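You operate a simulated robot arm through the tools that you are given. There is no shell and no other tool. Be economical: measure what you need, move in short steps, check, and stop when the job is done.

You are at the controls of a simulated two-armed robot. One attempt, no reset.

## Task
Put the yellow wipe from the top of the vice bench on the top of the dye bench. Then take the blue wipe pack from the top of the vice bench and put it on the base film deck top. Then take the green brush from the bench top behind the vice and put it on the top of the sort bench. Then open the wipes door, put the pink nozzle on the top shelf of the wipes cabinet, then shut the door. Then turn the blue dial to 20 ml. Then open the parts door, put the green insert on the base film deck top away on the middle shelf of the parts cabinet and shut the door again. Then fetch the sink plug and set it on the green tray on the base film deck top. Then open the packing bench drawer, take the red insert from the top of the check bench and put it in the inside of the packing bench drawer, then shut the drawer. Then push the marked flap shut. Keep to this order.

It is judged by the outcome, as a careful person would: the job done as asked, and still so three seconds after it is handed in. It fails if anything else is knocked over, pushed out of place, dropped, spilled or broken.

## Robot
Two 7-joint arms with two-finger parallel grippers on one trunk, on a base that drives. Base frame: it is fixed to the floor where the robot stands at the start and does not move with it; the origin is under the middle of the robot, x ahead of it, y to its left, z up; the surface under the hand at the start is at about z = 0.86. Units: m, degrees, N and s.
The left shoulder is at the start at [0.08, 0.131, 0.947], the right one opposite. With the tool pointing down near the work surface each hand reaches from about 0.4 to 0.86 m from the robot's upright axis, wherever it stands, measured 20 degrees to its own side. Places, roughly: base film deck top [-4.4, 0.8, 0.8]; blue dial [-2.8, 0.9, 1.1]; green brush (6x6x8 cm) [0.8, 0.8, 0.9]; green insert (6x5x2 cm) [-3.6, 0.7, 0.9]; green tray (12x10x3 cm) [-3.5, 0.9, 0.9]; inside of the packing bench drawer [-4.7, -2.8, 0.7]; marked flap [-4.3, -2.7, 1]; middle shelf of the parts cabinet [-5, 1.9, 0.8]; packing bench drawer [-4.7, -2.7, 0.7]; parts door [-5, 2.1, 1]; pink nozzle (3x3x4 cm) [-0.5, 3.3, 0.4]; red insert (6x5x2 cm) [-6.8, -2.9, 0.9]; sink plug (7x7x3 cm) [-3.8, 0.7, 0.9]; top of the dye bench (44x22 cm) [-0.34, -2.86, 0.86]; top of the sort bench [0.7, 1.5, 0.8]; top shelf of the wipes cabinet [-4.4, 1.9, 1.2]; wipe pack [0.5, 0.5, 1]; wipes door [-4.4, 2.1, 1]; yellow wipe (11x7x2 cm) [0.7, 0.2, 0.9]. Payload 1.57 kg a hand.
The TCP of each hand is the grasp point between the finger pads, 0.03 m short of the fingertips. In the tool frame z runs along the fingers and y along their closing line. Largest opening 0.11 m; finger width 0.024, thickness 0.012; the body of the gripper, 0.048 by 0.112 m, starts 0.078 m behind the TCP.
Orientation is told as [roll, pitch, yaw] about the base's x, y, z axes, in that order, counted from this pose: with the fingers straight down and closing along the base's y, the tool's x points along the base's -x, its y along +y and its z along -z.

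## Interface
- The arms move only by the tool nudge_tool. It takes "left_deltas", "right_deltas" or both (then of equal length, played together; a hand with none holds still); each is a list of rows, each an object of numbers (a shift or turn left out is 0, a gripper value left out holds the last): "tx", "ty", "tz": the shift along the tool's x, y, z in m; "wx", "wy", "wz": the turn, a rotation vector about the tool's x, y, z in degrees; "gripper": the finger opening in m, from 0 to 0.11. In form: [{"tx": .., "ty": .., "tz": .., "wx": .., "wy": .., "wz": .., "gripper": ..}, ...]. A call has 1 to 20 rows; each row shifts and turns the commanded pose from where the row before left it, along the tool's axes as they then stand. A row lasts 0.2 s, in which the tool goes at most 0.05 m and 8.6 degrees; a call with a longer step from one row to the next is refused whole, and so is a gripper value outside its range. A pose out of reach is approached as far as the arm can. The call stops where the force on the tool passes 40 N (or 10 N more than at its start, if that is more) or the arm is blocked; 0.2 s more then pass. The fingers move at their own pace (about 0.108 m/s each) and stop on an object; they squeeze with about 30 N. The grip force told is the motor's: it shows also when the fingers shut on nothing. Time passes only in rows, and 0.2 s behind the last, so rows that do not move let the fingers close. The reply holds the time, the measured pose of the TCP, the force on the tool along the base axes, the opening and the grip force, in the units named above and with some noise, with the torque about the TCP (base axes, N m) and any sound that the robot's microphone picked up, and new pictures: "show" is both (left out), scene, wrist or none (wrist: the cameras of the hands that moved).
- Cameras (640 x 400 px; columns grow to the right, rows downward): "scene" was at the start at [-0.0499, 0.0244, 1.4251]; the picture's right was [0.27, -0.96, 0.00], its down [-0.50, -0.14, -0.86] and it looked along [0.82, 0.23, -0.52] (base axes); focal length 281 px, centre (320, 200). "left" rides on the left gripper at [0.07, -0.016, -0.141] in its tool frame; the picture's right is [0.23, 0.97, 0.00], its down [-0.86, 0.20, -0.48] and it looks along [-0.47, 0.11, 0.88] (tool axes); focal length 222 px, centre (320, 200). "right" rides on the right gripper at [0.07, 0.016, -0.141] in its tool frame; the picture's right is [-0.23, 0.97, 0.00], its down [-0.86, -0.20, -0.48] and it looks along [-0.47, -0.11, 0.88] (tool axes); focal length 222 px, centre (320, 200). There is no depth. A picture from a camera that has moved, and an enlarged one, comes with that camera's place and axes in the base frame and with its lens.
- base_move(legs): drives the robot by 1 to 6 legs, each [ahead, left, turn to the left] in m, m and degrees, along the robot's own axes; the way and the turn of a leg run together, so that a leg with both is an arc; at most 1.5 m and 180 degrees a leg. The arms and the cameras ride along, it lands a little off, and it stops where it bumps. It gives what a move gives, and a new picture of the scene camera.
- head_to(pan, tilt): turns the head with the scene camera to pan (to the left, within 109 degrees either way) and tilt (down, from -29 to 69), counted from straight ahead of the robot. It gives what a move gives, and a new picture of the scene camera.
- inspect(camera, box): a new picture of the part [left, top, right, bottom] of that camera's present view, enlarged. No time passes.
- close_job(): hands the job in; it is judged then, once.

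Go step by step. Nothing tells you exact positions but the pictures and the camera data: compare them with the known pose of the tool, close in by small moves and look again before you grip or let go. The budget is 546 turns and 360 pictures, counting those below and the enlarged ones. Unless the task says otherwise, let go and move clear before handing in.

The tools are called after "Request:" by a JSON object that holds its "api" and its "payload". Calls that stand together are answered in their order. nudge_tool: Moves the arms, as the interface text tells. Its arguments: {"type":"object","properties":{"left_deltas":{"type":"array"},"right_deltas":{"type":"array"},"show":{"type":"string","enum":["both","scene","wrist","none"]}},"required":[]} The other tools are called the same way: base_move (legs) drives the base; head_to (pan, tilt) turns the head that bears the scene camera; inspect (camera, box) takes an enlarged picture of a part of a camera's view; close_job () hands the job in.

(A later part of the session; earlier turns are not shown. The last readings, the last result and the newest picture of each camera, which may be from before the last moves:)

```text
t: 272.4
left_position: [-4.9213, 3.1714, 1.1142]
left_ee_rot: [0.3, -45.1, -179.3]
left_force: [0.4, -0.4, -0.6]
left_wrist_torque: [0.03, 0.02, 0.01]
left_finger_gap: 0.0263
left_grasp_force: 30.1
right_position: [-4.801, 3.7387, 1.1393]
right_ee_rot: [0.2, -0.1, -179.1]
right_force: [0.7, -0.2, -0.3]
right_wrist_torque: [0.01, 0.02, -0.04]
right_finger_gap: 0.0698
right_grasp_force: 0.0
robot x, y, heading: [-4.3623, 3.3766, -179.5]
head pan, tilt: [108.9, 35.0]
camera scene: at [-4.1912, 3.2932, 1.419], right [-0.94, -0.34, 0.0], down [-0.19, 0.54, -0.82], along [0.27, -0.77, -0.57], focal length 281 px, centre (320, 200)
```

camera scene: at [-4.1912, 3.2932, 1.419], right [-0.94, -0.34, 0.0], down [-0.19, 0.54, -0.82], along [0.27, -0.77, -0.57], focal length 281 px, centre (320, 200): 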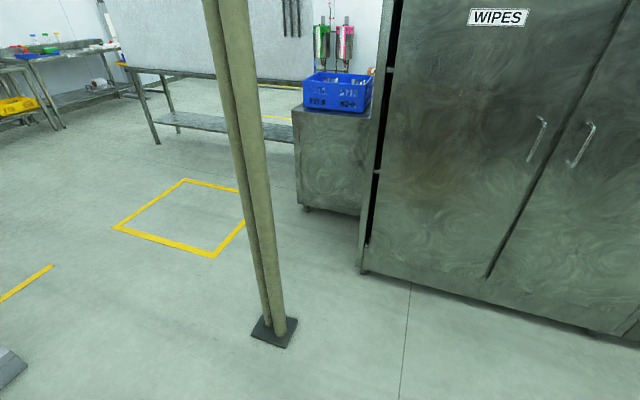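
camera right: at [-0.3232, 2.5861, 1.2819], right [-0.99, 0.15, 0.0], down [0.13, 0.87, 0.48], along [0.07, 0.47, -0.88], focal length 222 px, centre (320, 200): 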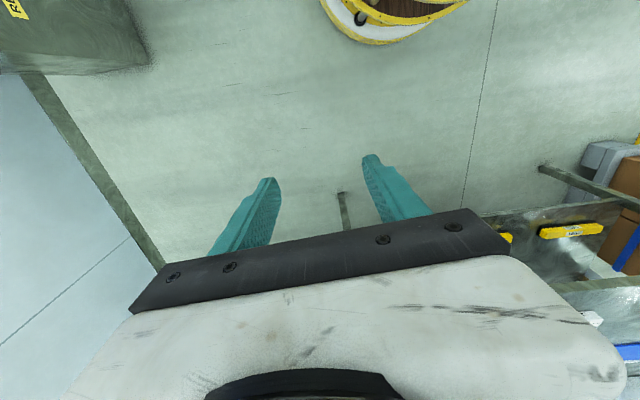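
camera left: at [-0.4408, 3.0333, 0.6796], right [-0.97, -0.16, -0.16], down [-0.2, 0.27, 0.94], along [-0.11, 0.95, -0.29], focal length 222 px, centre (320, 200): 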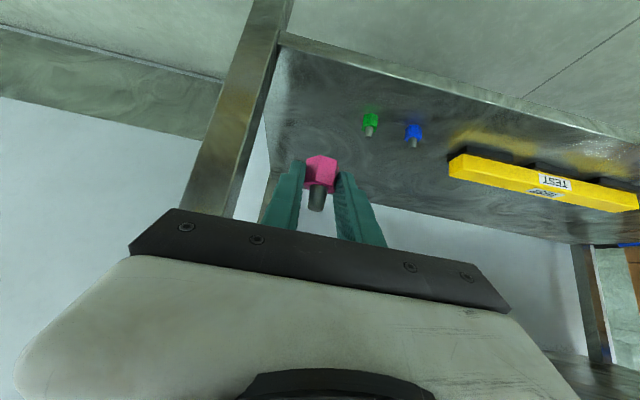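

The WIPES door is hinged on its east side with a bar handle on its west side. I'll turn to face the cabinets.

Request:
{"api": "base_move", "payload": {"legs": [[0, 0, 89.5]]}}

Request:
{"api": "head_to", "payload": {"pan": 0, "tilt": 20}}

```text
t: 276.8
left_position: [-4.1323, 2.83, 1.1154]
left_ee_rot: [0.5, -45.1, -86.3]
left_force: [-0.8, 0.4, 0.2]
left_wrist_torque: [0.03, 0.0, -0.01]
left_finger_gap: 0.0261
left_grasp_force: 29.6
right_position: [-4.7034, 2.918, 1.1392]
right_ee_rot: [0.0, -0.1, -86.1]
right_force: [0.1, 0.6, -0.1]
right_wrist_torque: [0.0, 0.0, -0.01]
right_finger_gap: 0.07
right_grasp_force: 0.1
robot x, y, heading: [-4.3653, 3.3743, -86.0]
head pan, tilt: [108.9, 35.0]
camera scene: at [-4.2882, 3.5477, 1.419], right [0.38, -0.92, 0.0], down [-0.53, -0.22, -0.82], along [0.76, 0.31, -0.57], focal length 281 px, centre (320, 200)
```

scene: 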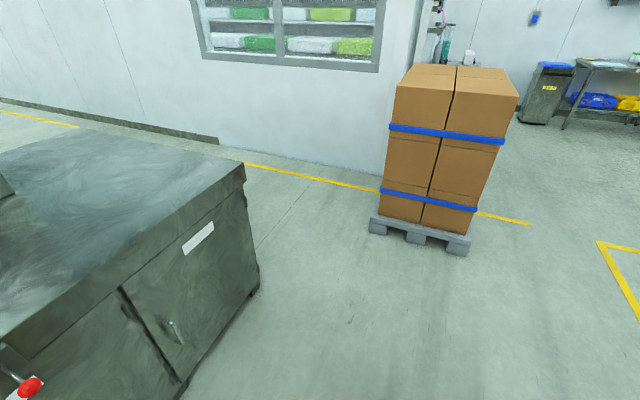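

```text
t: 278.6
left_position: [-4.1324, 2.8297, 1.115]
left_ee_rot: [0.4, -45.1, -86.2]
left_force: [0.2, 0.1, -1.0]
left_wrist_torque: [0.01, -0.02, 0.02]
left_finger_gap: 0.0263
left_grasp_force: 30.4
right_position: [-4.7044, 2.9181, 1.14]
right_ee_rot: [0.0, -0.2, -86.1]
right_force: [0.6, 0.5, 0.0]
right_wrist_torque: [-0.03, -0.01, 0.0]
right_finger_gap: 0.0703
right_grasp_force: 0.0
robot x, y, heading: [-4.3604, 3.3731, -86.2]
head pan, tilt: [0.0, 20.0]
camera scene: at [-4.3634, 3.4209, 1.4429], right [-1.0, -0.07, 0.0], down [-0.02, 0.34, -0.94], along [0.06, -0.94, -0.34], focal length 281 px, centre (320, 200)
```

scene: 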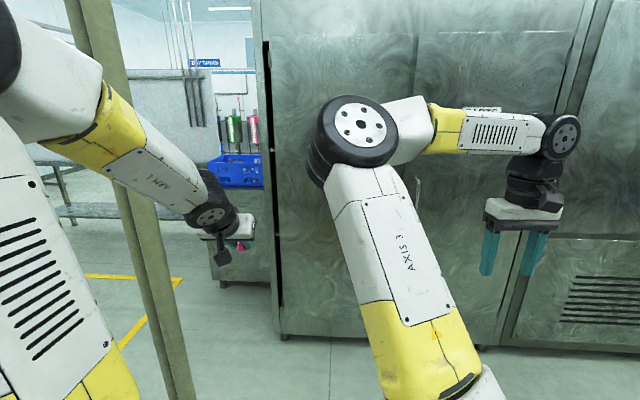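

The arms block the view. I'll move to the west of the wipes door, keeping clear of its swing, and look at the handle from there.

Request:
{"api": "base_move", "payload": {"legs": [[0, -0.5, 0], [0.25, 0, -3]]}}

Request:
{"api": "head_to", "payload": {"pan": 20, "tilt": 25}}

```text
t: 283.0
left_position: [-4.6378, 2.5312, 1.1154]
left_ee_rot: [0.4, -45.1, -88.8]
left_force: [-0.3, -0.4, -0.2]
left_wrist_torque: [0.01, -0.01, 0.02]
left_finger_gap: 0.0261
left_grasp_force: 29.8
right_position: [-5.2072, 2.6453, 1.1396]
right_ee_rot: [0.0, -0.1, -88.7]
right_force: [0.2, 0.5, 0.1]
right_wrist_torque: [0.01, 0.0, 0.01]
right_finger_gap: 0.0699
right_grasp_force: 0.1
robot x, y, heading: [-4.8463, 3.0821, -89.1]
head pan, tilt: [0.0, 20.0]
camera scene: at [-4.8435, 3.1323, 1.4429], right [-1.0, -0.02, 0.0], down [-0.01, 0.34, -0.94], along [0.02, -0.94, -0.34], focal length 281 px, centre (320, 200)
```

scene: 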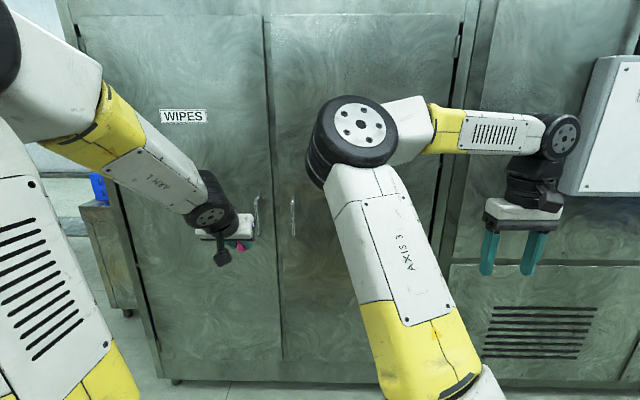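

```text
t: 283.8
left_position: [-4.6394, 2.5302, 1.1146]
left_ee_rot: [0.4, -45.2, -88.8]
left_force: [0.1, -0.4, -0.7]
left_wrist_torque: [0.01, 0.0, 0.0]
left_finger_gap: 0.0261
left_grasp_force: 30.1
right_position: [-5.2067, 2.6451, 1.1379]
right_ee_rot: [0.1, -0.1, -88.6]
right_force: [0.1, 0.2, 0.3]
right_wrist_torque: [-0.03, 0.02, -0.01]
right_finger_gap: 0.0699
right_grasp_force: 0.0
robot x, y, heading: [-4.8463, 3.0825, -88.9]
head pan, tilt: [20.0, 25.0]
camera scene: at [-4.8122, 3.1393, 1.4348], right [-0.93, -0.36, 0.0], down [-0.15, 0.39, -0.91], along [0.33, -0.85, -0.42], focal length 281 px, centre (320, 200)
```

scene: 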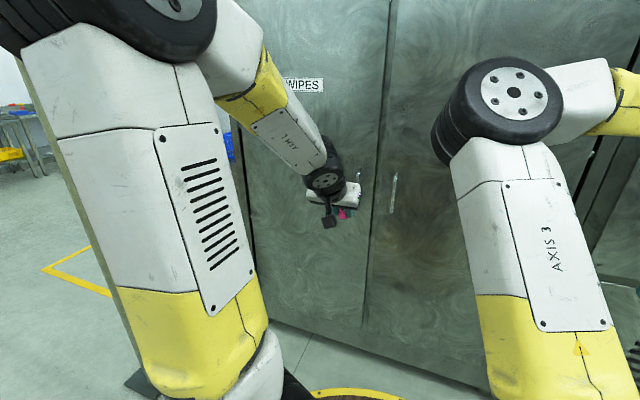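

The wipes handle is near [-4.58, 2.14, 1.02], the seam at x≈-4.635, and the hinge near x≈-4.05. I'll tuck the left hand with the nozzle out to the side, then turn partly toward the door.

Request:
{"api": "nudge_tool", "payload": {"left_deltas": [{"tx": 0.028, "tz": -0.028, "ty": 0.028}, {"tx": 0.028, "tz": -0.028, "ty": 0.028}, {"tx": 0.028, "tz": -0.028, "ty": 0.028}, {"tx": 0.028, "tz": -0.028, "ty": 0.028}, {"tx": 0.028, "tz": -0.028, "ty": 0.028}, {"ty": 0.037}, {"ty": 0.037}, {"ty": 0.037}, {}], "show": "scene"}}

```text
t: 285.8
left_position: [-4.3883, 2.7298, 1.1158]
left_ee_rot: [0.4, -45.1, -88.8]
left_force: [-0.7, -0.6, -0.7]
left_wrist_torque: [0.03, 0.02, 0.01]
left_finger_gap: 0.0264
left_grasp_force: 30.2
left hand out of reach, approached as far as the arm can: row 4
right_position: [-5.2072, 2.6465, 1.1394]
right_ee_rot: [0.2, 0.0, -88.7]
right_force: [-1.4, 0.3, -0.4]
right_wrist_torque: [-0.03, -0.02, 0.0]
right_finger_gap: 0.07
right_grasp_force: 0.1
robot x, y, heading: [-4.8451, 3.0855, -88.8]
head pan, tilt: [20.0, 25.0]
camera scene: at [-4.8121, 3.1395, 1.4348], right [-0.93, -0.36, 0.0], down [-0.15, 0.39, -0.91], along [0.33, -0.85, -0.42], focal length 281 px, centre (320, 200)
```

scene: 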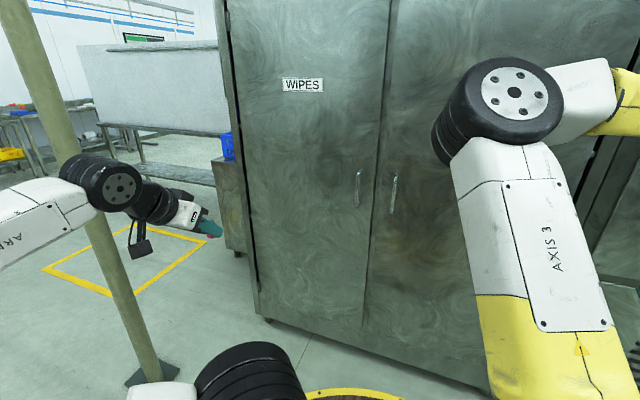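

The handle is visible now, so I'll zoom in on it.

Request:
{"api": "inspect", "payload": {"camera": "scene", "box": [320, 140, 430, 240]}}

```text
4.00 times, centred on (375, 190) of scene
camera zoom: at [-4.8121, 3.1395, 1.4348], right [-0.93, -0.36, 0.0], down [-0.15, 0.39, -0.91], along [0.33, -0.85, -0.42], focal length 1125 px, centre (100, 240)
```

zoom: 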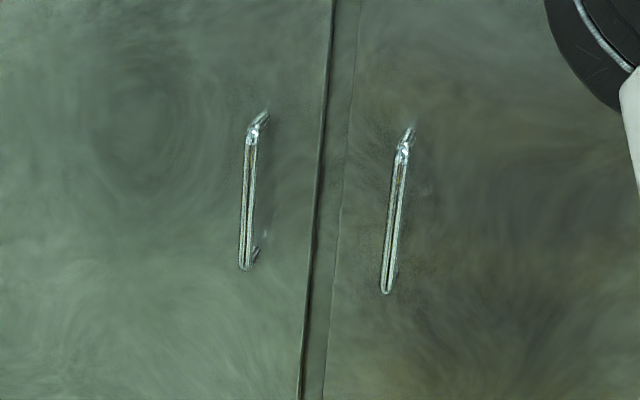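

I'll pitch the right hand to point straight forward while moving it ahead a little.

Request:
{"api": "nudge_tool", "payload": {"right_deltas": [{"wy": -8.5, "tx": -0.0198, "tz": 0.003}, {"wy": -8.5, "tx": -0.019, "tz": 0.0058}, {"wy": -8.5, "tx": -0.018, "tz": 0.0086}, {"wy": -8.5, "tx": -0.0166, "tz": 0.011}, {"wy": -8.5, "tx": -0.0147, "tz": 0.0135}, {"wy": -8.5, "tx": -0.0126, "tz": 0.0155}, {"wy": -8.5, "tx": -0.01, "tz": 0.017}, {"wy": -8.5, "tx": -0.0075, "tz": 0.0185}, {"wy": -8.5, "tx": -0.0047, "tz": 0.0194}, {"wy": -8.5, "tx": -0.0017, "tz": 0.02}, {"wy": -5}, {}], "show": "both"}}

```text
t: 288.4
left_position: [-4.3878, 2.7312, 1.116]
left_ee_rot: [0.4, -45.1, -88.8]
left_force: [0.2, 1.1, -0.1]
left_wrist_torque: [-0.01, 0.03, -0.02]
left_finger_gap: 0.0264
left_grasp_force: 30.3
right_position: [-5.2017, 2.4482, 1.1109]
right_ee_rot: [158.0, -89.7, 113.3]
right_force: [0.1, 0.1, 0.8]
right_wrist_torque: [0.02, 0.03, -0.01]
right_finger_gap: 0.0697
right_grasp_force: 0.0
robot x, y, heading: [-4.8463, 3.0858, -88.9]
head pan, tilt: [20.0, 25.0]
camera scene: at [-4.8121, 3.1395, 1.4348], right [-0.93, -0.36, 0.0], down [-0.15, 0.39, -0.91], along [0.33, -0.85, -0.42], focal length 281 px, centre (320, 200)
camera right: at [-5.1887, 2.5895, 1.0415], right [0.97, 0.02, 0.23], down [-0.21, 0.48, 0.85], along [-0.09, -0.88, 0.47], focal length 222 px, centre (320, 200)
```

scene: 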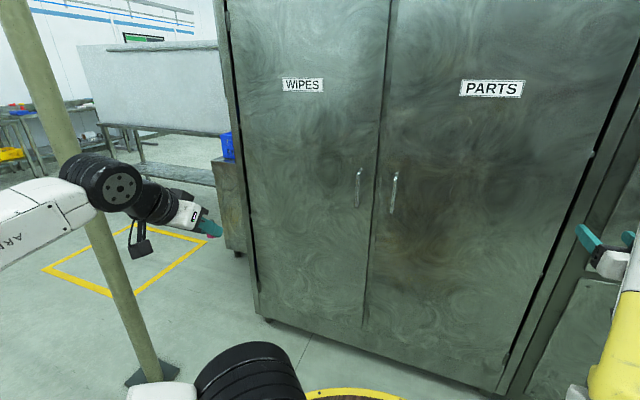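
right: 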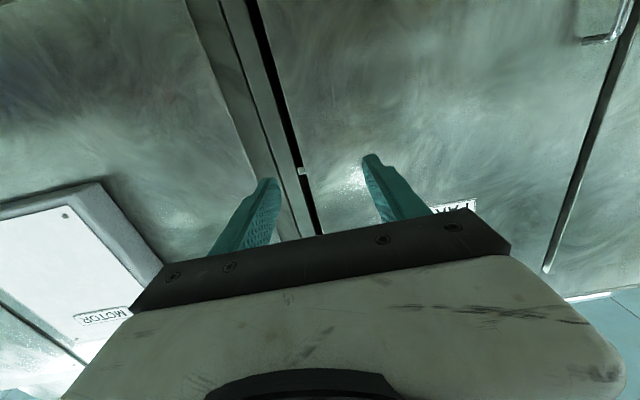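

That works, and the elbow also moved out of the way. I'll shift the base so the right hand can reach the wipes handle.

Request:
{"api": "base_move", "payload": {"legs": [[0.13, 0.22, 0]]}}

Request:
{"api": "nudge_tool", "payload": {"right_deltas": [{"ty": 0.045, "tx": 0.01}, {"ty": 0.045, "tx": 0.01}, {"ty": 0.045, "tx": 0.01}, {"ty": 0.045, "tx": 0.01}, {"ty": 0.045, "tx": 0.01}, {"ty": 0.045, "tx": 0.01}, {"ty": 0.045, "tx": 0.01}, {"ty": 0.045, "tx": 0.01}, {}], "show": "both"}}

```text
t: 290.3
left_position: [-4.158, 2.6007, 1.1175]
left_ee_rot: [0.5, -45.1, -88.6]
left_force: [-0.1, -0.6, 0.2]
left_wrist_torque: [-0.01, 0.03, -0.01]
left_finger_gap: 0.0261
left_grasp_force: 29.8
right_position: [-4.969, 2.3149, 1.111]
right_ee_rot: [137.6, -89.9, 134.0]
right_force: [0.0, 0.5, -0.4]
right_wrist_torque: [0.0, 0.03, 0.0]
right_finger_gap: 0.0696
right_grasp_force: 0.0
robot x, y, heading: [-4.6176, 2.9563, -88.2]
head pan, tilt: [20.0, 25.0]
camera scene: at [-4.5839, 3.0073, 1.4348], right [-0.93, -0.37, 0.0], down [-0.15, 0.39, -0.91], along [0.33, -0.84, -0.42], focal length 281 px, centre (320, 200)
```

scene: 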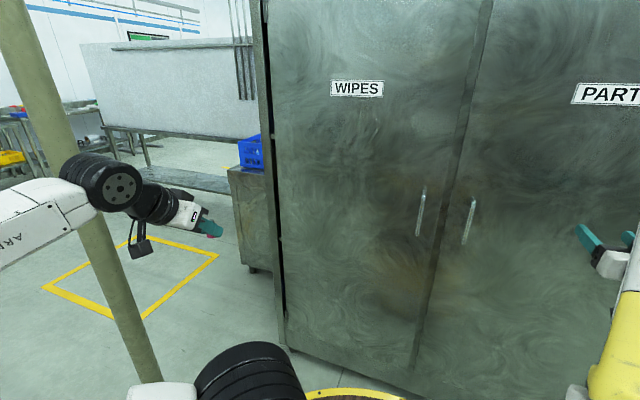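

```text
t: 292.3
left_position: [-4.1574, 2.6024, 1.1178]
left_ee_rot: [0.5, -45.1, -88.5]
left_force: [-0.5, 0.8, 0.1]
left_wrist_torque: [0.03, 0.01, -0.01]
left_finger_gap: 0.0261
left_grasp_force: 30.2
right_position: [-4.6123, 2.323, 1.0317]
right_ee_rot: [149.1, -89.9, 122.6]
right_force: [0.4, -0.2, 0.0]
right_wrist_torque: [0.0, 0.03, 0.0]
right_finger_gap: 0.0702
right_grasp_force: 0.1
robot x, y, heading: [-4.6173, 2.9493, -88.6]
head pan, tilt: [20.0, 25.0]
camera scene: at [-4.5839, 3.0074, 1.4348], right [-0.93, -0.37, 0.0], down [-0.15, 0.39, -0.91], along [0.33, -0.84, -0.42], focal length 281 px, centre (320, 200)
camera right: at [-4.5991, 2.4638, 0.9629], right [0.97, 0.03, 0.23], down [-0.21, 0.47, 0.85], along [-0.09, -0.88, 0.47], focal length 222 px, centre (320, 200)
```

scene: 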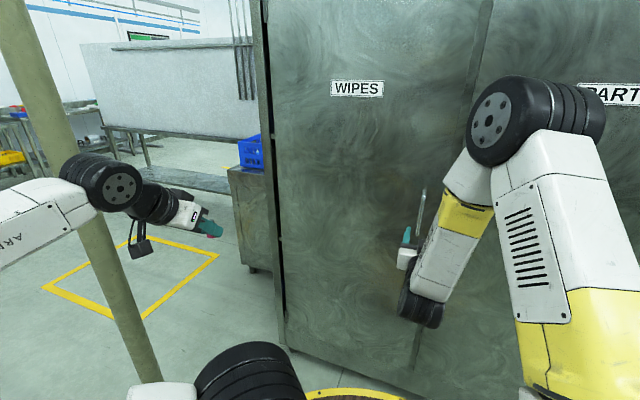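
right: 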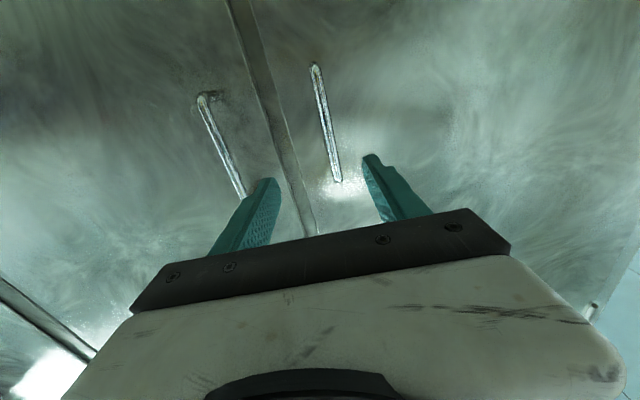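

The handle bar is at x≈-4.597, z 0.95 to 1.10. I'll align and advance.

Request:
{"api": "nudge_tool", "payload": {"right_deltas": [{"ty": 0.015, "tz": 0.03}, {"tz": 0.04}, {"tz": 0.04}, {"tz": 0.03}, {}], "show": "wrist"}}

```text
t: 293.5
left_position: [-4.1576, 2.6009, 1.1169]
left_ee_rot: [0.4, -45.1, -88.5]
left_force: [0.1, 0.3, 0.8]
left_wrist_torque: [-0.02, -0.03, 0.04]
left_finger_gap: 0.0259
left_grasp_force: 29.9
right_position: [-4.5885, 2.1811, 1.0312]
right_ee_rot: [139.6, -89.8, 132.0]
right_force: [0.2, -0.1, 0.0]
right_wrist_torque: [-0.04, 0.04, -0.01]
right_finger_gap: 0.07
right_grasp_force: 0.1
robot x, y, heading: [-4.6156, 2.9521, -88.6]
head pan, tilt: [20.0, 25.0]
camera right: at [-4.5758, 2.3229, 0.9609], right [0.97, 0.03, 0.23], down [-0.21, 0.47, 0.85], along [-0.09, -0.88, 0.47], focal length 222 px, centre (320, 200)
```

right: 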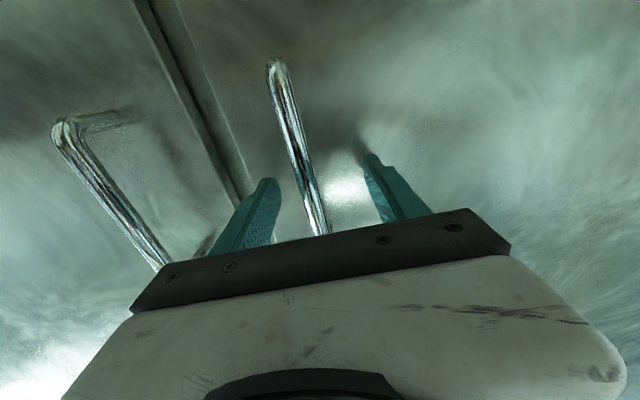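

Request:
{"api": "nudge_tool", "payload": {"right_deltas": [{"ty": -0.008, "tz": 0.012}, {"tz": 0.01}, {}, {"gripper": 0.005}, {"gripper": 0.005}, {"gripper": 0.005}, {"gripper": 0.005}], "show": "wrist"}}

```text
t: 294.0
left_position: [-4.1579, 2.6034, 1.1174]
left_ee_rot: [0.3, -45.1, -88.5]
left_force: [0.8, -0.2, -0.9]
left_wrist_torque: [-0.03, 0.03, 0.0]
left_finger_gap: 0.0263
left_grasp_force: 30.2
right_position: [-4.5957, 2.1735, 1.0306]
right_ee_rot: [108.7, -89.9, 162.9]
right_force: [-1.4, 29.6, 9.3]
right_wrist_torque: [-0.3, 0.43, -1.39]
right_finger_gap: 0.0703
right_grasp_force: 0.2
robot x, y, heading: [-4.6194, 2.9507, -88.3]
head pan, tilt: [20.0, 25.0]
stopped in row 2 (right hand): the force on the tool passed its limit at 56 N (the readings are from after the stop); the commanded pose is now the measured one
camera right: at [-4.5833, 2.3138, 0.9617], right [0.97, 0.03, 0.23], down [-0.21, 0.47, 0.85], along [-0.08, -0.88, 0.47], focal length 222 px, centre (320, 200)
```

right: 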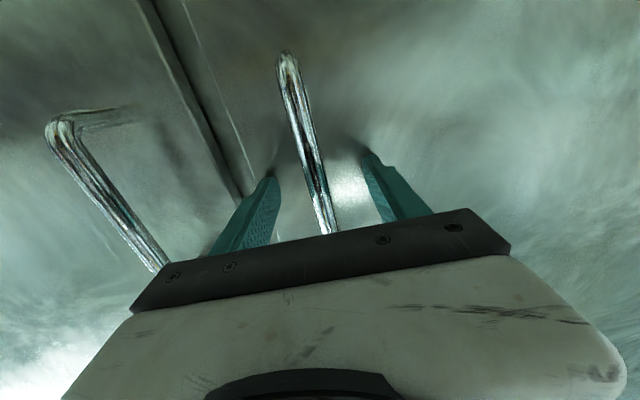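

The fingertips touched the door face at y≈2.143. I'll back off 6 mm and close on the bar.

Request:
{"api": "nudge_tool", "payload": {"right_deltas": [{"tz": -0.006}, {"gripper": 0.005}, {"gripper": 0.005}, {"gripper": 0.005}, {"gripper": 0.005}, {"gripper": 0.005}], "show": "wrist"}}

```text
t: 295.4
left_position: [-4.1573, 2.6005, 1.117]
left_ee_rot: [0.3, -45.1, -88.5]
left_force: [0.1, -0.8, -0.6]
left_wrist_torque: [0.04, -0.03, -0.02]
left_finger_gap: 0.0265
left_grasp_force: 30.1
right_position: [-4.595, 2.1751, 1.0274]
right_ee_rot: [25.4, -89.8, -113.6]
right_force: [13.7, -3.1, -3.4]
right_wrist_torque: [0.29, 0.09, -0.08]
right_finger_gap: 0.0139
right_grasp_force: 30.1
robot x, y, heading: [-4.6184, 2.9508, -88.3]
head pan, tilt: [20.0, 25.0]
camera right: at [-4.5826, 2.3172, 0.9604], right [0.97, 0.03, 0.23], down [-0.22, 0.47, 0.86], along [-0.08, -0.88, 0.46], focal length 222 px, centre (320, 200)
```

right: 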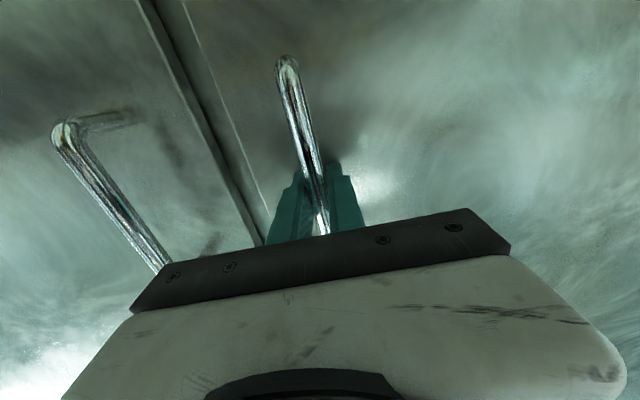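

I have the bar. I'll pull the door along its arc, turning the tool with it.

Request:
{"api": "nudge_tool", "payload": {"right_deltas": [{"tz": -0.02, "wx": 2}, {"tz": -0.02, "wx": 2}, {"tz": -0.02, "wx": 2}, {"tz": -0.02, "wx": 2}, {}], "show": "both"}}

```text
t: 296.2
left_position: [-4.1573, 2.6018, 1.1171]
left_ee_rot: [0.4, -45.2, -88.4]
left_force: [-0.3, 0.2, 0.3]
left_wrist_torque: [0.0, 0.04, -0.01]
left_finger_gap: 0.0262
left_grasp_force: 30.1
right_position: [-4.5861, 2.2339, 1.0282]
right_ee_rot: [22.4, -89.7, -115.1]
right_force: [4.7, -2.7, -3.7]
right_wrist_torque: [0.22, 0.1, 0.13]
right_finger_gap: 0.0137
right_grasp_force: 30.5
robot x, y, heading: [-4.6155, 2.9534, -88.7]
head pan, tilt: [20.0, 25.0]
stopped in row 3 (right hand): the force on the tool passed its limit at 42 N (the readings are from after the stop); the commanded pose is now the measured one
camera scene: at [-4.5831, 3.0073, 1.4348], right [-0.93, -0.37, 0.0], down [-0.16, 0.39, -0.91], along [0.33, -0.84, -0.42], focal length 281 px, centre (320, 200)
camera right: at [-4.5629, 2.3734, 0.961], right [0.97, -0.05, 0.23], down [-0.18, 0.48, 0.86], along [-0.15, -0.87, 0.46], focal length 222 px, centre (320, 200)
```

scene: 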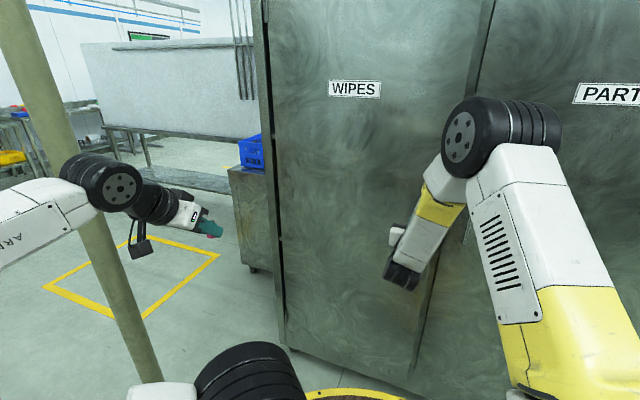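
right: 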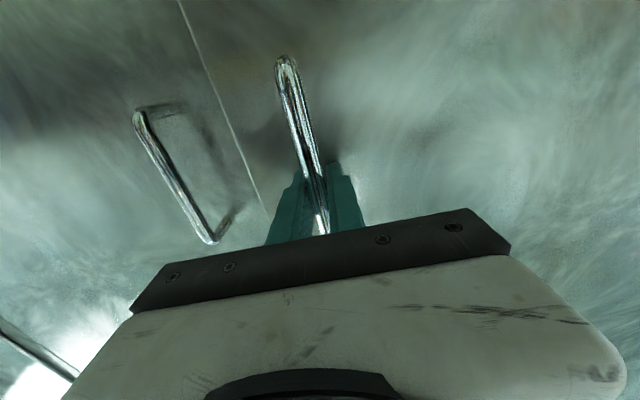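

The door is opening. I'll continue more slowly.

Request:
{"api": "nudge_tool", "payload": {"right_deltas": [{"tz": -0.012, "wx": 1.3}, {"tz": -0.012, "wx": 1.3}, {"tz": -0.012, "wx": 1.3}, {"tz": -0.012, "wx": 1.3}, {"tz": -0.012, "wx": 1.3}, {"tz": -0.012, "wx": 1.3}, {"tz": -0.012, "wx": 1.3}, {"tz": -0.012, "wx": 1.3}, {"tz": -0.012, "wx": 1.3}, {"tz": -0.012, "wx": 1.3}, {}], "show": "both"}}

```text
t: 297.1
left_position: [-4.156, 2.6027, 1.1169]
left_ee_rot: [0.3, -45.0, -88.3]
left_force: [-0.3, -0.6, -0.8]
left_wrist_torque: [-0.01, 0.01, -0.02]
left_finger_gap: 0.0261
left_grasp_force: 29.7
right_position: [-4.5762, 2.272, 1.0289]
right_ee_rot: [42.8, -89.5, -138.7]
right_force: [4.8, -1.5, -0.9]
right_wrist_torque: [0.16, 0.31, 0.1]
right_finger_gap: 0.0137
right_grasp_force: 30.5
robot x, y, heading: [-4.6179, 2.9585, -88.6]
head pan, tilt: [20.0, 25.0]
stopped in row 4 (right hand): the force on the tool passed its limit at 42 N (the readings are from after the stop); the commanded pose is now the measured one
camera scene: at [-4.5827, 3.0074, 1.4348], right [-0.93, -0.37, 0.0], down [-0.16, 0.39, -0.91], along [0.33, -0.84, -0.42], focal length 281 px, centre (320, 200)
camera right: at [-4.5454, 2.4111, 0.9609], right [0.97, -0.1, 0.23], down [-0.15, 0.49, 0.86], along [-0.2, -0.86, 0.46], focal length 222 px, centre (320, 200)
```

scene: 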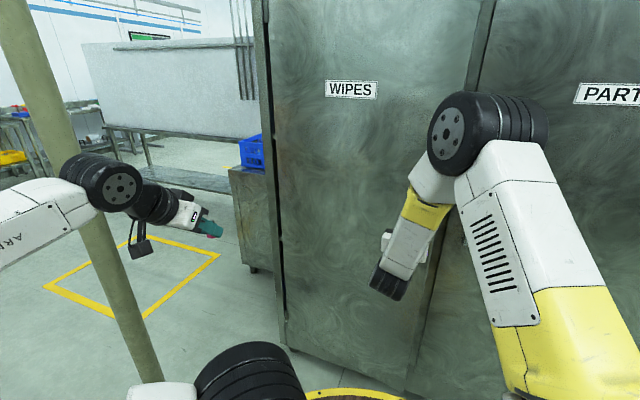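
right: 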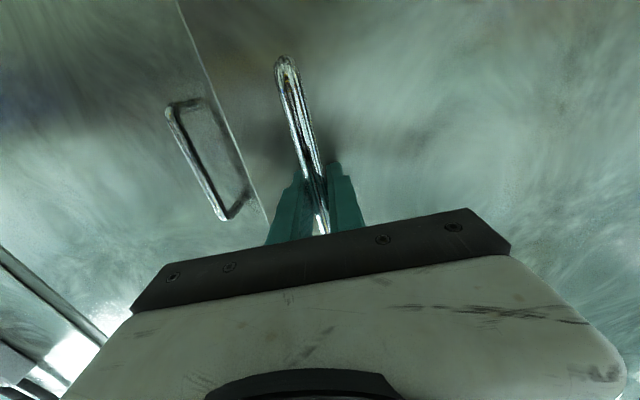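

Request:
{"api": "nudge_tool", "payload": {"right_deltas": [{"ty": -0.004}, {"tz": -0.012, "wx": 1.2, "ty": -0.0015}, {"tz": -0.012, "wx": 1.2, "ty": -0.0015}, {"tz": -0.012, "wx": 1.2, "ty": -0.0015}, {"tz": -0.012, "wx": 1.2, "ty": -0.0015}, {"tz": -0.012, "wx": 1.2, "ty": -0.0015}, {"tz": -0.012, "wx": 1.2, "ty": -0.0015}, {"tz": -0.012, "wx": 1.2, "ty": -0.0015}, {"tz": -0.012, "wx": 1.2, "ty": -0.0015}, {}], "show": "none"}}

```text
t: 297.8
left_position: [-4.1538, 2.6036, 1.1168]
left_ee_rot: [0.2, -45.2, -88.1]
left_force: [0.0, -0.5, -0.8]
left_wrist_torque: [0.01, 0.02, -0.01]
left_finger_gap: 0.0261
left_grasp_force: 30.5
right_position: [-4.5708, 2.2877, 1.0286]
right_ee_rot: [57.3, -89.5, -153.5]
right_force: [4.4, -3.1, -2.0]
right_wrist_torque: [0.2, 0.59, 0.1]
right_finger_gap: 0.0141
right_grasp_force: 30.4
robot x, y, heading: [-4.6131, 2.9541, -88.3]
head pan, tilt: [20.0, 25.0]
stopped in row 3 (right hand): the force on the tool passed its limit at 44 N (the readings are from after the stop); the commanded pose is now the measured one
```

Request:
{"api": "nudge_tool", "payload": {"right_deltas": [{"tz": -0.006, "wx": 0.6}, {"tz": -0.006, "wx": 0.6}, {"tz": -0.006, "wx": 0.6}, {"tz": -0.006, "wx": 0.6}, {"tz": -0.006, "wx": 0.6}, {"tz": -0.006, "wx": 0.6}, {"tz": -0.006, "wx": 0.6}, {"tz": -0.006, "wx": 0.6}, {"tz": -0.006, "wx": 0.6}, {"tz": -0.006, "wx": 0.6}, {}], "show": "none"}}

```text
t: 298.9
left_position: [-4.1544, 2.6034, 1.1161]
left_ee_rot: [0.3, -45.1, -88.0]
left_force: [-0.9, 0.8, -1.3]
left_wrist_torque: [0.0, 0.05, -0.01]
left_finger_gap: 0.0262
left_grasp_force: 30.0
right_position: [-4.564, 2.3128, 1.0293]
right_ee_rot: [50.9, -89.3, -149.1]
right_force: [6.4, -2.5, -0.6]
right_wrist_torque: [0.43, 0.63, 0.12]
right_finger_gap: 0.0139
right_grasp_force: 29.6
robot x, y, heading: [-4.6125, 2.954, -88.2]
head pan, tilt: [20.0, 25.0]
stopped in row 5 (right hand): the force on the tool passed its limit at 41 N (the readings are from after the stop); the commanded pose is now the measured one
```

The bar's standoff shifts the true arc a bit toward the hinge, so I'll include that component.

Request:
{"api": "nudge_tool", "payload": {"right_deltas": [{"ty": 0.004}, {"tz": -0.012, "wx": 1.25, "ty": 0.0014}, {"tz": -0.012, "wx": 1.25, "ty": 0.0014}, {"tz": -0.012, "wx": 1.25, "ty": 0.0014}, {"tz": -0.012, "wx": 1.25, "ty": 0.0014}, {"tz": -0.012, "wx": 1.25, "ty": 0.0014}, {"tz": -0.012, "wx": 1.25, "ty": 0.0014}, {"tz": -0.012, "wx": 1.25, "ty": 0.0014}, {"tz": -0.012, "wx": 1.25, "ty": 0.0014}, {"tz": -0.012, "wx": 1.25, "ty": 0.0014}, {}], "show": "both"}}

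```text
t: 300.6
left_position: [-4.1537, 2.6042, 1.1166]
left_ee_rot: [0.2, -45.0, -88.0]
left_force: [0.3, -0.5, -1.3]
left_wrist_torque: [-0.01, 0.02, -0.02]
left_finger_gap: 0.0264
left_grasp_force: 30.4
right_position: [-4.5308, 2.3819, 1.0294]
right_ee_rot: [43.6, -89.0, -148.7]
right_force: [7.2, -4.5, -6.4]
right_wrist_torque: [0.34, 0.72, 0.07]
right_finger_gap: 0.014
right_grasp_force: 30.3
robot x, y, heading: [-4.6143, 2.9574, -87.9]
head pan, tilt: [20.0, 25.0]
stopped in row 8 (right hand): the force on the tool passed its limit at 44 N (the readings are from after the stop); the commanded pose is now the measured one
camera scene: at [-4.5818, 3.0067, 1.4348], right [-0.93, -0.37, 0.0], down [-0.16, 0.39, -0.91], along [0.34, -0.84, -0.42], focal length 281 px, centre (320, 200)
camera right: at [-4.4775, 2.5141, 0.9624], right [0.94, -0.26, 0.24], down [-0.08, 0.51, 0.86], along [-0.34, -0.82, 0.45], focal length 222 px, centre (320, 200)
```

scene: 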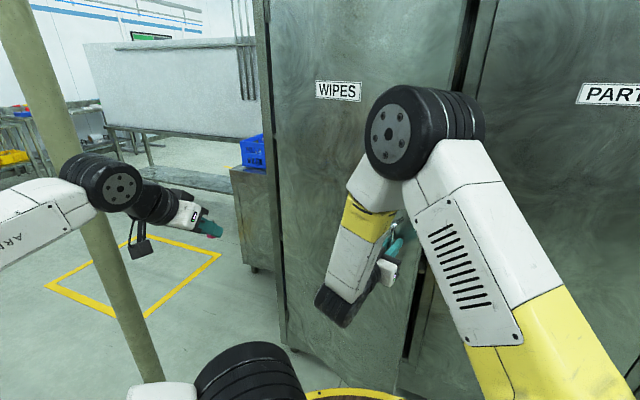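
right: 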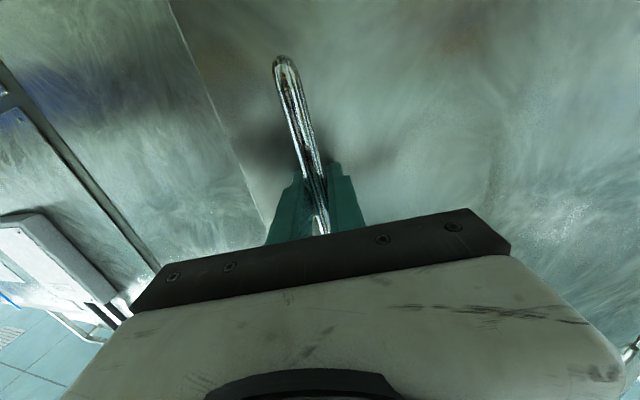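

The door is open about 22°, leaving a 22 cm gap. I'll release the handle and back away, then push the door from its inner side.

Request:
{"api": "nudge_tool", "payload": {"right_deltas": [{"gripper": 0.05}, {"gripper": 0.05}, {"tz": -0.04}, {"tz": -0.04}, {"tz": -0.03}, {}], "show": "scene"}}

```text
t: 302.0
left_position: [-4.154, 2.6031, 1.116]
left_ee_rot: [0.3, -45.0, -88.1]
left_force: [0.5, -0.2, -1.1]
left_wrist_torque: [0.01, 0.02, -0.02]
left_finger_gap: 0.0262
left_grasp_force: 29.8
right_position: [-4.5055, 2.4876, 1.0321]
right_ee_rot: [50.4, -89.0, -155.7]
right_force: [-0.1, -0.8, -0.3]
right_wrist_torque: [0.01, 0.0, 0.01]
right_finger_gap: 0.0502
right_grasp_force: 0.1
robot x, y, heading: [-4.6197, 2.9521, -88.0]
head pan, tilt: [20.0, 25.0]
camera scene: at [-4.5824, 3.0072, 1.4348], right [-0.93, -0.37, 0.0], down [-0.16, 0.39, -0.91], along [0.34, -0.84, -0.42], focal length 281 px, centre (320, 200)
```

scene: 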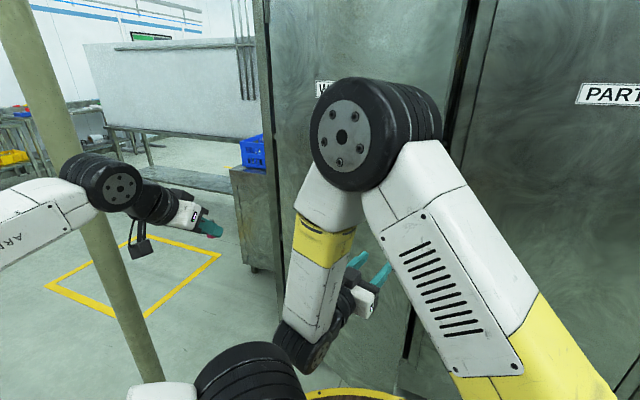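

Request:
{"api": "nudge_tool", "payload": {"right_deltas": [{"wx": -6, "ty": -0.04, "gripper": 0.0}, {"wx": -6, "ty": -0.04}, {"wx": -4.5, "ty": -0.04}, {"ty": -0.045}, {"ty": -0.045}, {"ty": -0.045}, {"ty": -0.045}, {"ty": -0.045}, {}], "show": "none"}}

Request:
{"api": "base_move", "payload": {"legs": [[0, -0.35, 0]]}}

```text
t: 304.0
left_position: [-4.1546, 2.6042, 1.1175]
left_ee_rot: [0.3, -45.1, -88.1]
left_force: [0.1, -0.2, 0.2]
left_wrist_torque: [0.0, 0.0, 0.02]
left_finger_gap: 0.0262
left_grasp_force: 30.3
right_position: [-4.7185, 2.3744, 0.9557]
right_ee_rot: [71.9, -89.1, -160.7]
right_force: [0.2, -0.2, -0.3]
right_wrist_torque: [0.0, 0.0, 0.02]
right_finger_gap: 0.0
right_grasp_force: 21.5
right hand out of reach, approached as far as the arm can: row 2, 3, 4, 5, 6, 7, 8
robot x, y, heading: [-4.616, 2.9526, -88.3]
head pan, tilt: [20.0, 25.0]
```

```text
t: 306.2
left_position: [-4.5014, 2.592, 1.1168]
left_ee_rot: [0.3, -45.1, -88.2]
left_force: [0.0, 0.4, 0.2]
left_wrist_torque: [0.04, -0.01, 0.0]
left_finger_gap: 0.0263
left_grasp_force: 30.5
right_position: [-5.066, 2.3643, 0.9563]
right_ee_rot: [73.2, -89.1, -162.2]
right_force: [0.7, -0.1, 0.4]
right_wrist_torque: [-0.01, 0.03, 0.03]
right_finger_gap: 0.0001
right_grasp_force: 21.4
robot x, y, heading: [-4.9649, 2.9414, -88.3]
head pan, tilt: [20.0, 25.0]
camera scene: at [-4.9303, 2.9961, 1.4348], right [-0.93, -0.37, 0.0], down [-0.16, 0.39, -0.91], along [0.34, -0.84, -0.42], focal length 281 px, centre (320, 200)
```

scene: 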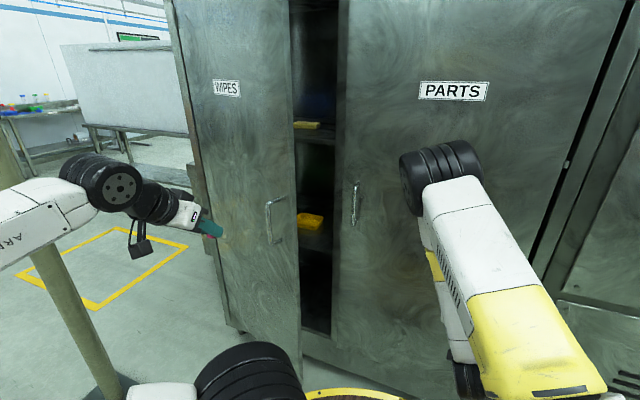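

The door stands ajar and the shelves are visible. I'll turn the base left to about heading -50 so the left arm clears the door swing.

Request:
{"api": "base_move", "payload": {"legs": [[0, 0, 38]]}}

Request:
{"api": "head_to", "payload": {"pan": 0, "tilt": 30}}

```text
t: 308.4
left_position: [-4.3846, 2.9574, 1.1177]
left_ee_rot: [0.3, -45.0, -49.6]
left_force: [0.3, 0.0, 0.2]
left_wrist_torque: [0.01, 0.02, 0.0]
left_finger_gap: 0.0261
left_grasp_force: 30.0
right_position: [-4.6827, 2.4261, 0.9551]
right_ee_rot: [73.0, -89.2, -123.2]
right_force: [0.1, 0.2, -0.2]
right_wrist_torque: [0.01, 0.01, 0.02]
right_finger_gap: 0.0
right_grasp_force: 21.2
robot x, y, heading: [-4.961, 2.9456, -49.8]
head pan, tilt: [20.0, 25.0]
camera scene: at [-4.9707, 3.003, 1.4348], right [-0.49, -0.87, 0.0], down [-0.37, 0.21, -0.91], along [0.79, -0.45, -0.42], focal length 281 px, centre (320, 200)
```

scene: 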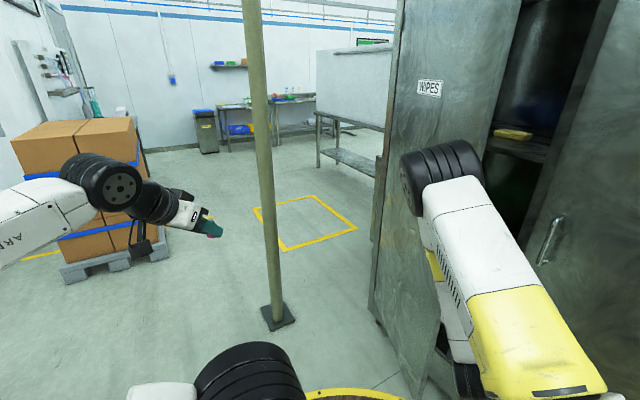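

```text
t: 309.3
left_position: [-4.3858, 2.9569, 1.1169]
left_ee_rot: [0.3, -45.0, -49.7]
left_force: [-0.4, 0.4, -1.0]
left_wrist_torque: [-0.01, 0.0, -0.01]
left_finger_gap: 0.0263
left_grasp_force: 29.9
right_position: [-4.6829, 2.425, 0.9554]
right_ee_rot: [72.5, -89.1, -122.9]
right_force: [0.2, 0.6, -0.4]
right_wrist_torque: [0.0, 0.0, 0.01]
right_finger_gap: 0.0001
right_grasp_force: 21.3
robot x, y, heading: [-4.9656, 2.9371, -49.4]
head pan, tilt: [0.0, 30.0]
camera scene: at [-4.9921, 2.9797, 1.4268], right [-0.76, -0.65, 0.0], down [-0.32, 0.38, -0.87], along [0.56, -0.66, -0.5], focal length 281 px, centre (320, 200)
```

scene: 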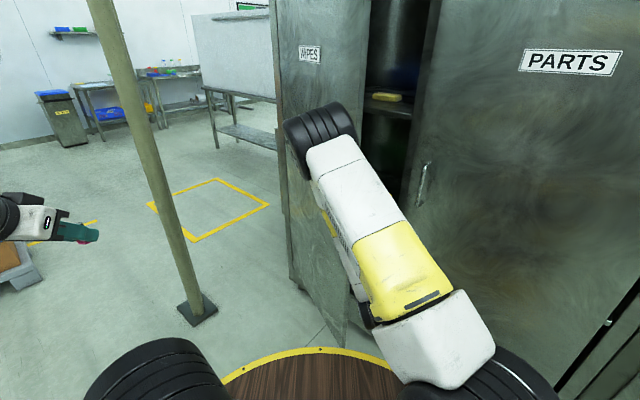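

Request:
{"api": "inspect", "payload": {"camera": "right", "box": [0, 0, 640, 400]}}

```text
1.00 times, centred on (320, 200) of right (not enlarged: the box is as wide or as high as the picture)
camera zoom: at [-4.7606, 2.5456, 0.8876], right [0.75, 0.62, 0.24], down [-0.47, 0.23, 0.85], along [0.47, -0.75, 0.46], focal length 222 px, centre (320, 200)
```

zoom: 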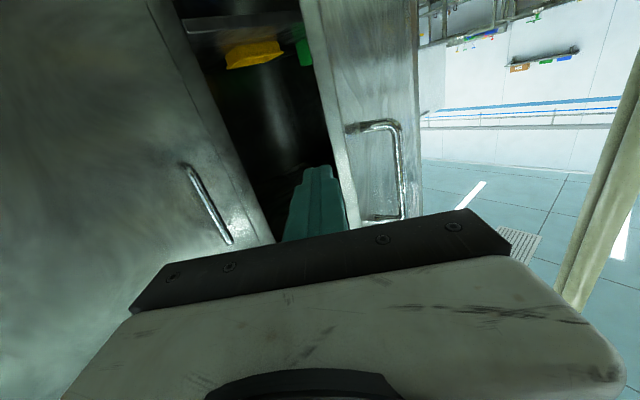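

The closed fingers can pass just right of the door's edge. I'll step right 3 cm and go in 16 cm.

Request:
{"api": "nudge_tool", "payload": {"right_deltas": [{"ty": -0.03}, {"tz": 0.04}, {"tz": 0.04}, {"tz": 0.04}, {"tz": 0.04}, {}], "show": "wrist"}}

```text
t: 310.7
left_position: [-4.3859, 2.9568, 1.1165]
left_ee_rot: [0.3, -45.1, -49.7]
left_force: [-0.1, -0.4, 0.7]
left_wrist_torque: [-0.01, -0.01, 0.01]
left_finger_gap: 0.0264
left_grasp_force: 30.2
right_position: [-4.6022, 2.2828, 0.9519]
right_ee_rot: [71.6, -89.1, -121.8]
right_force: [-0.3, 0.8, 0.3]
right_wrist_torque: [0.0, -0.02, -0.01]
right_finger_gap: 0.0002
right_grasp_force: 21.4
robot x, y, heading: [-4.9616, 2.9405, -49.7]
head pan, tilt: [0.0, 30.0]
camera right: at [-4.6791, 2.4029, 0.8842], right [0.75, 0.62, 0.24], down [-0.47, 0.23, 0.85], along [0.47, -0.75, 0.46], focal length 222 px, centre (320, 200)
```

right: 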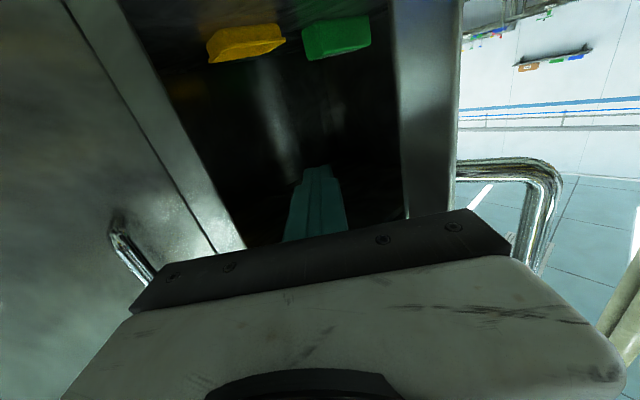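

The fingers are behind the door. I'll sweep left and slightly back to swing it open.

Request:
{"api": "nudge_tool", "payload": {"right_deltas": [{"ty": 0.02, "tz": -0.004}, {"ty": 0.02, "tz": -0.006}, {"ty": 0.02, "tz": -0.006}, {"ty": 0.02, "tz": -0.006}, {"ty": 0.02, "tz": -0.006}, {"ty": 0.02, "tz": -0.006}, {"ty": 0.02, "tz": -0.006}, {"ty": 0.02, "tz": -0.006}, {"ty": 0.02, "tz": -0.006}, {"ty": 0.02, "tz": -0.006}, {}], "show": "wrist"}}

```text
t: 313.1
left_position: [-4.386, 2.9564, 1.1163]
left_ee_rot: [0.3, -45.2, -49.6]
left_force: [1.1, 0.5, -0.6]
left_wrist_torque: [0.02, -0.01, 0.01]
left_finger_gap: 0.0261
left_grasp_force: 29.7
right_position: [-4.4873, 2.4557, 0.9563]
right_ee_rot: [72.4, -89.1, -122.6]
right_force: [0.1, -0.4, 0.0]
right_wrist_torque: [-0.02, -0.04, -0.01]
right_finger_gap: 0.0001
right_grasp_force: 21.4
robot x, y, heading: [-4.9669, 2.9419, -49.6]
head pan, tilt: [0.0, 30.0]
camera right: at [-4.5647, 2.5758, 0.8879], right [0.75, 0.62, 0.24], down [-0.47, 0.23, 0.85], along [0.47, -0.75, 0.46], focal length 222 px, centre (320, 200)
```

right: 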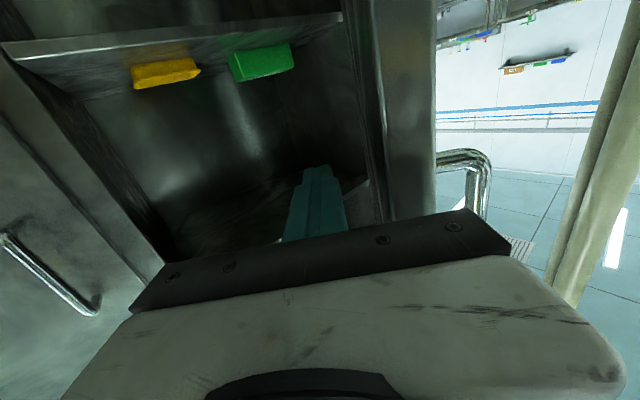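

Request:
{"api": "nudge_tool", "payload": {"right_deltas": [{"ty": 0.03, "tz": 0.002}, {"ty": 0.03, "tz": 0.004}, {"ty": 0.03, "tz": 0.006}, {"ty": 0.03, "tz": 0.008}, {"ty": 0.03, "tz": 0.01}, {}], "show": "both"}}

```text
t: 314.3
left_position: [-4.3856, 2.9576, 1.1166]
left_ee_rot: [0.2, -45.1, -49.5]
left_force: [-0.9, -0.4, 0.4]
left_wrist_torque: [0.01, -0.06, 0.03]
left_finger_gap: 0.026
left_grasp_force: 30.3
right_position: [-4.3605, 2.5333, 0.9559]
right_ee_rot: [55.6, -89.1, -105.4]
right_force: [-0.7, 0.4, 0.7]
right_wrist_torque: [0.02, -0.01, 0.03]
right_finger_gap: 0.0
right_grasp_force: 21.3
robot x, y, heading: [-4.962, 2.9448, -49.8]
head pan, tilt: [0.0, 30.0]
stopped in row 6 (right hand): the force on the tool passed its limit at 48 N (the readings are from after the stop); the commanded pose is now the measured one
camera scene: at [-4.9928, 2.9799, 1.4268], right [-0.76, -0.65, 0.0], down [-0.32, 0.38, -0.87], along [0.56, -0.66, -0.5], focal length 281 px, centre (320, 200)
camera right: at [-4.4389, 2.6524, 0.8875], right [0.74, 0.62, 0.24], down [-0.46, 0.23, 0.86], along [0.48, -0.75, 0.46], focal length 222 px, centre (320, 200)
```

scene: 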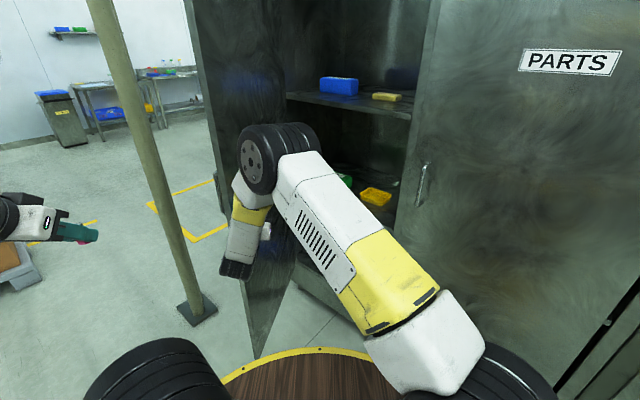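
right: 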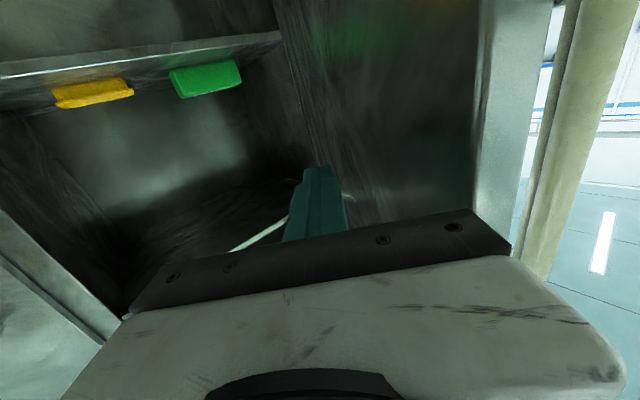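

The door is about 60° open. I'll push on more gently.

Request:
{"api": "nudge_tool", "payload": {"right_deltas": [{"ty": 0.012}, {"ty": 0.012}, {"ty": 0.012}, {"ty": 0.012}, {"ty": 0.012}, {"ty": 0.012}, {"ty": 0.012}, {"ty": 0.012}, {"ty": 0.012}, {"ty": 0.012}, {}], "show": "scene"}}

```text
t: 316.7
left_position: [-4.3858, 2.9575, 1.1176]
left_ee_rot: [0.3, -45.2, -49.4]
left_force: [0.7, 0.2, 0.2]
left_wrist_torque: [-0.03, -0.02, 0.0]
left_finger_gap: 0.0262
left_grasp_force: 29.6
right_position: [-4.2671, 2.6122, 0.9554]
right_ee_rot: [57.0, -89.1, -106.9]
right_force: [0.2, 0.4, -0.2]
right_wrist_torque: [0.0, 0.0, -0.01]
right_finger_gap: 0.0002
right_grasp_force: 21.4
robot x, y, heading: [-4.9633, 2.9406, -49.1]
head pan, tilt: [0.0, 30.0]
camera scene: at [-4.9925, 2.98, 1.4268], right [-0.76, -0.65, 0.0], down [-0.32, 0.38, -0.87], along [0.56, -0.66, -0.5], focal length 281 px, centre (320, 200)
```

scene: 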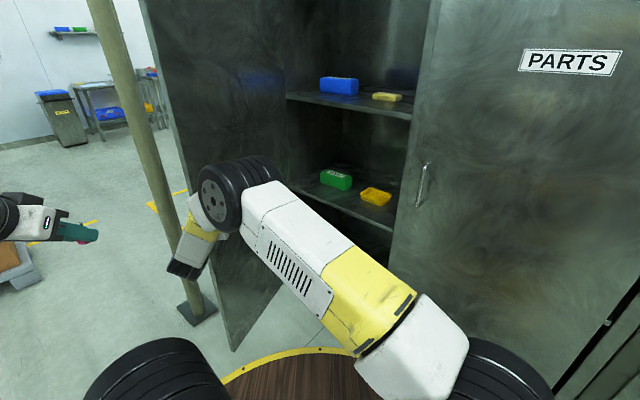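

Request:
{"api": "nudge_tool", "payload": {"right_deltas": [{"ty": 0.012}, {"ty": 0.012}, {"ty": 0.012}, {"ty": 0.012}, {"ty": 0.012}, {"ty": 0.012}, {"ty": 0.012}, {"ty": 0.012}, {}], "show": "scene"}}

```text
t: 318.7
left_position: [-4.385, 2.9573, 1.1166]
left_ee_rot: [0.2, -45.0, -49.5]
left_force: [0.0, -0.1, -0.6]
left_wrist_torque: [0.02, 0.01, 0.0]
left_finger_gap: 0.0262
left_grasp_force: 30.3
right_position: [-4.1927, 2.6745, 0.9589]
right_ee_rot: [55.8, -89.1, -105.7]
right_force: [0.5, 0.1, 0.5]
right_wrist_torque: [-0.04, 0.03, 0.02]
right_finger_gap: 0.0
right_grasp_force: 21.3
robot x, y, heading: [-4.9626, 2.9423, -49.7]
head pan, tilt: [0.0, 30.0]
camera scene: at [-4.9924, 2.98, 1.4268], right [-0.76, -0.65, 0.0], down [-0.32, 0.38, -0.87], along [0.56, -0.66, -0.5], focal length 281 px, centre (320, 200)
```

scene: 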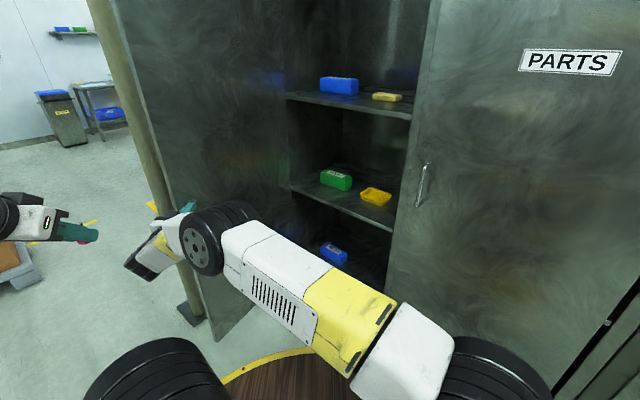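

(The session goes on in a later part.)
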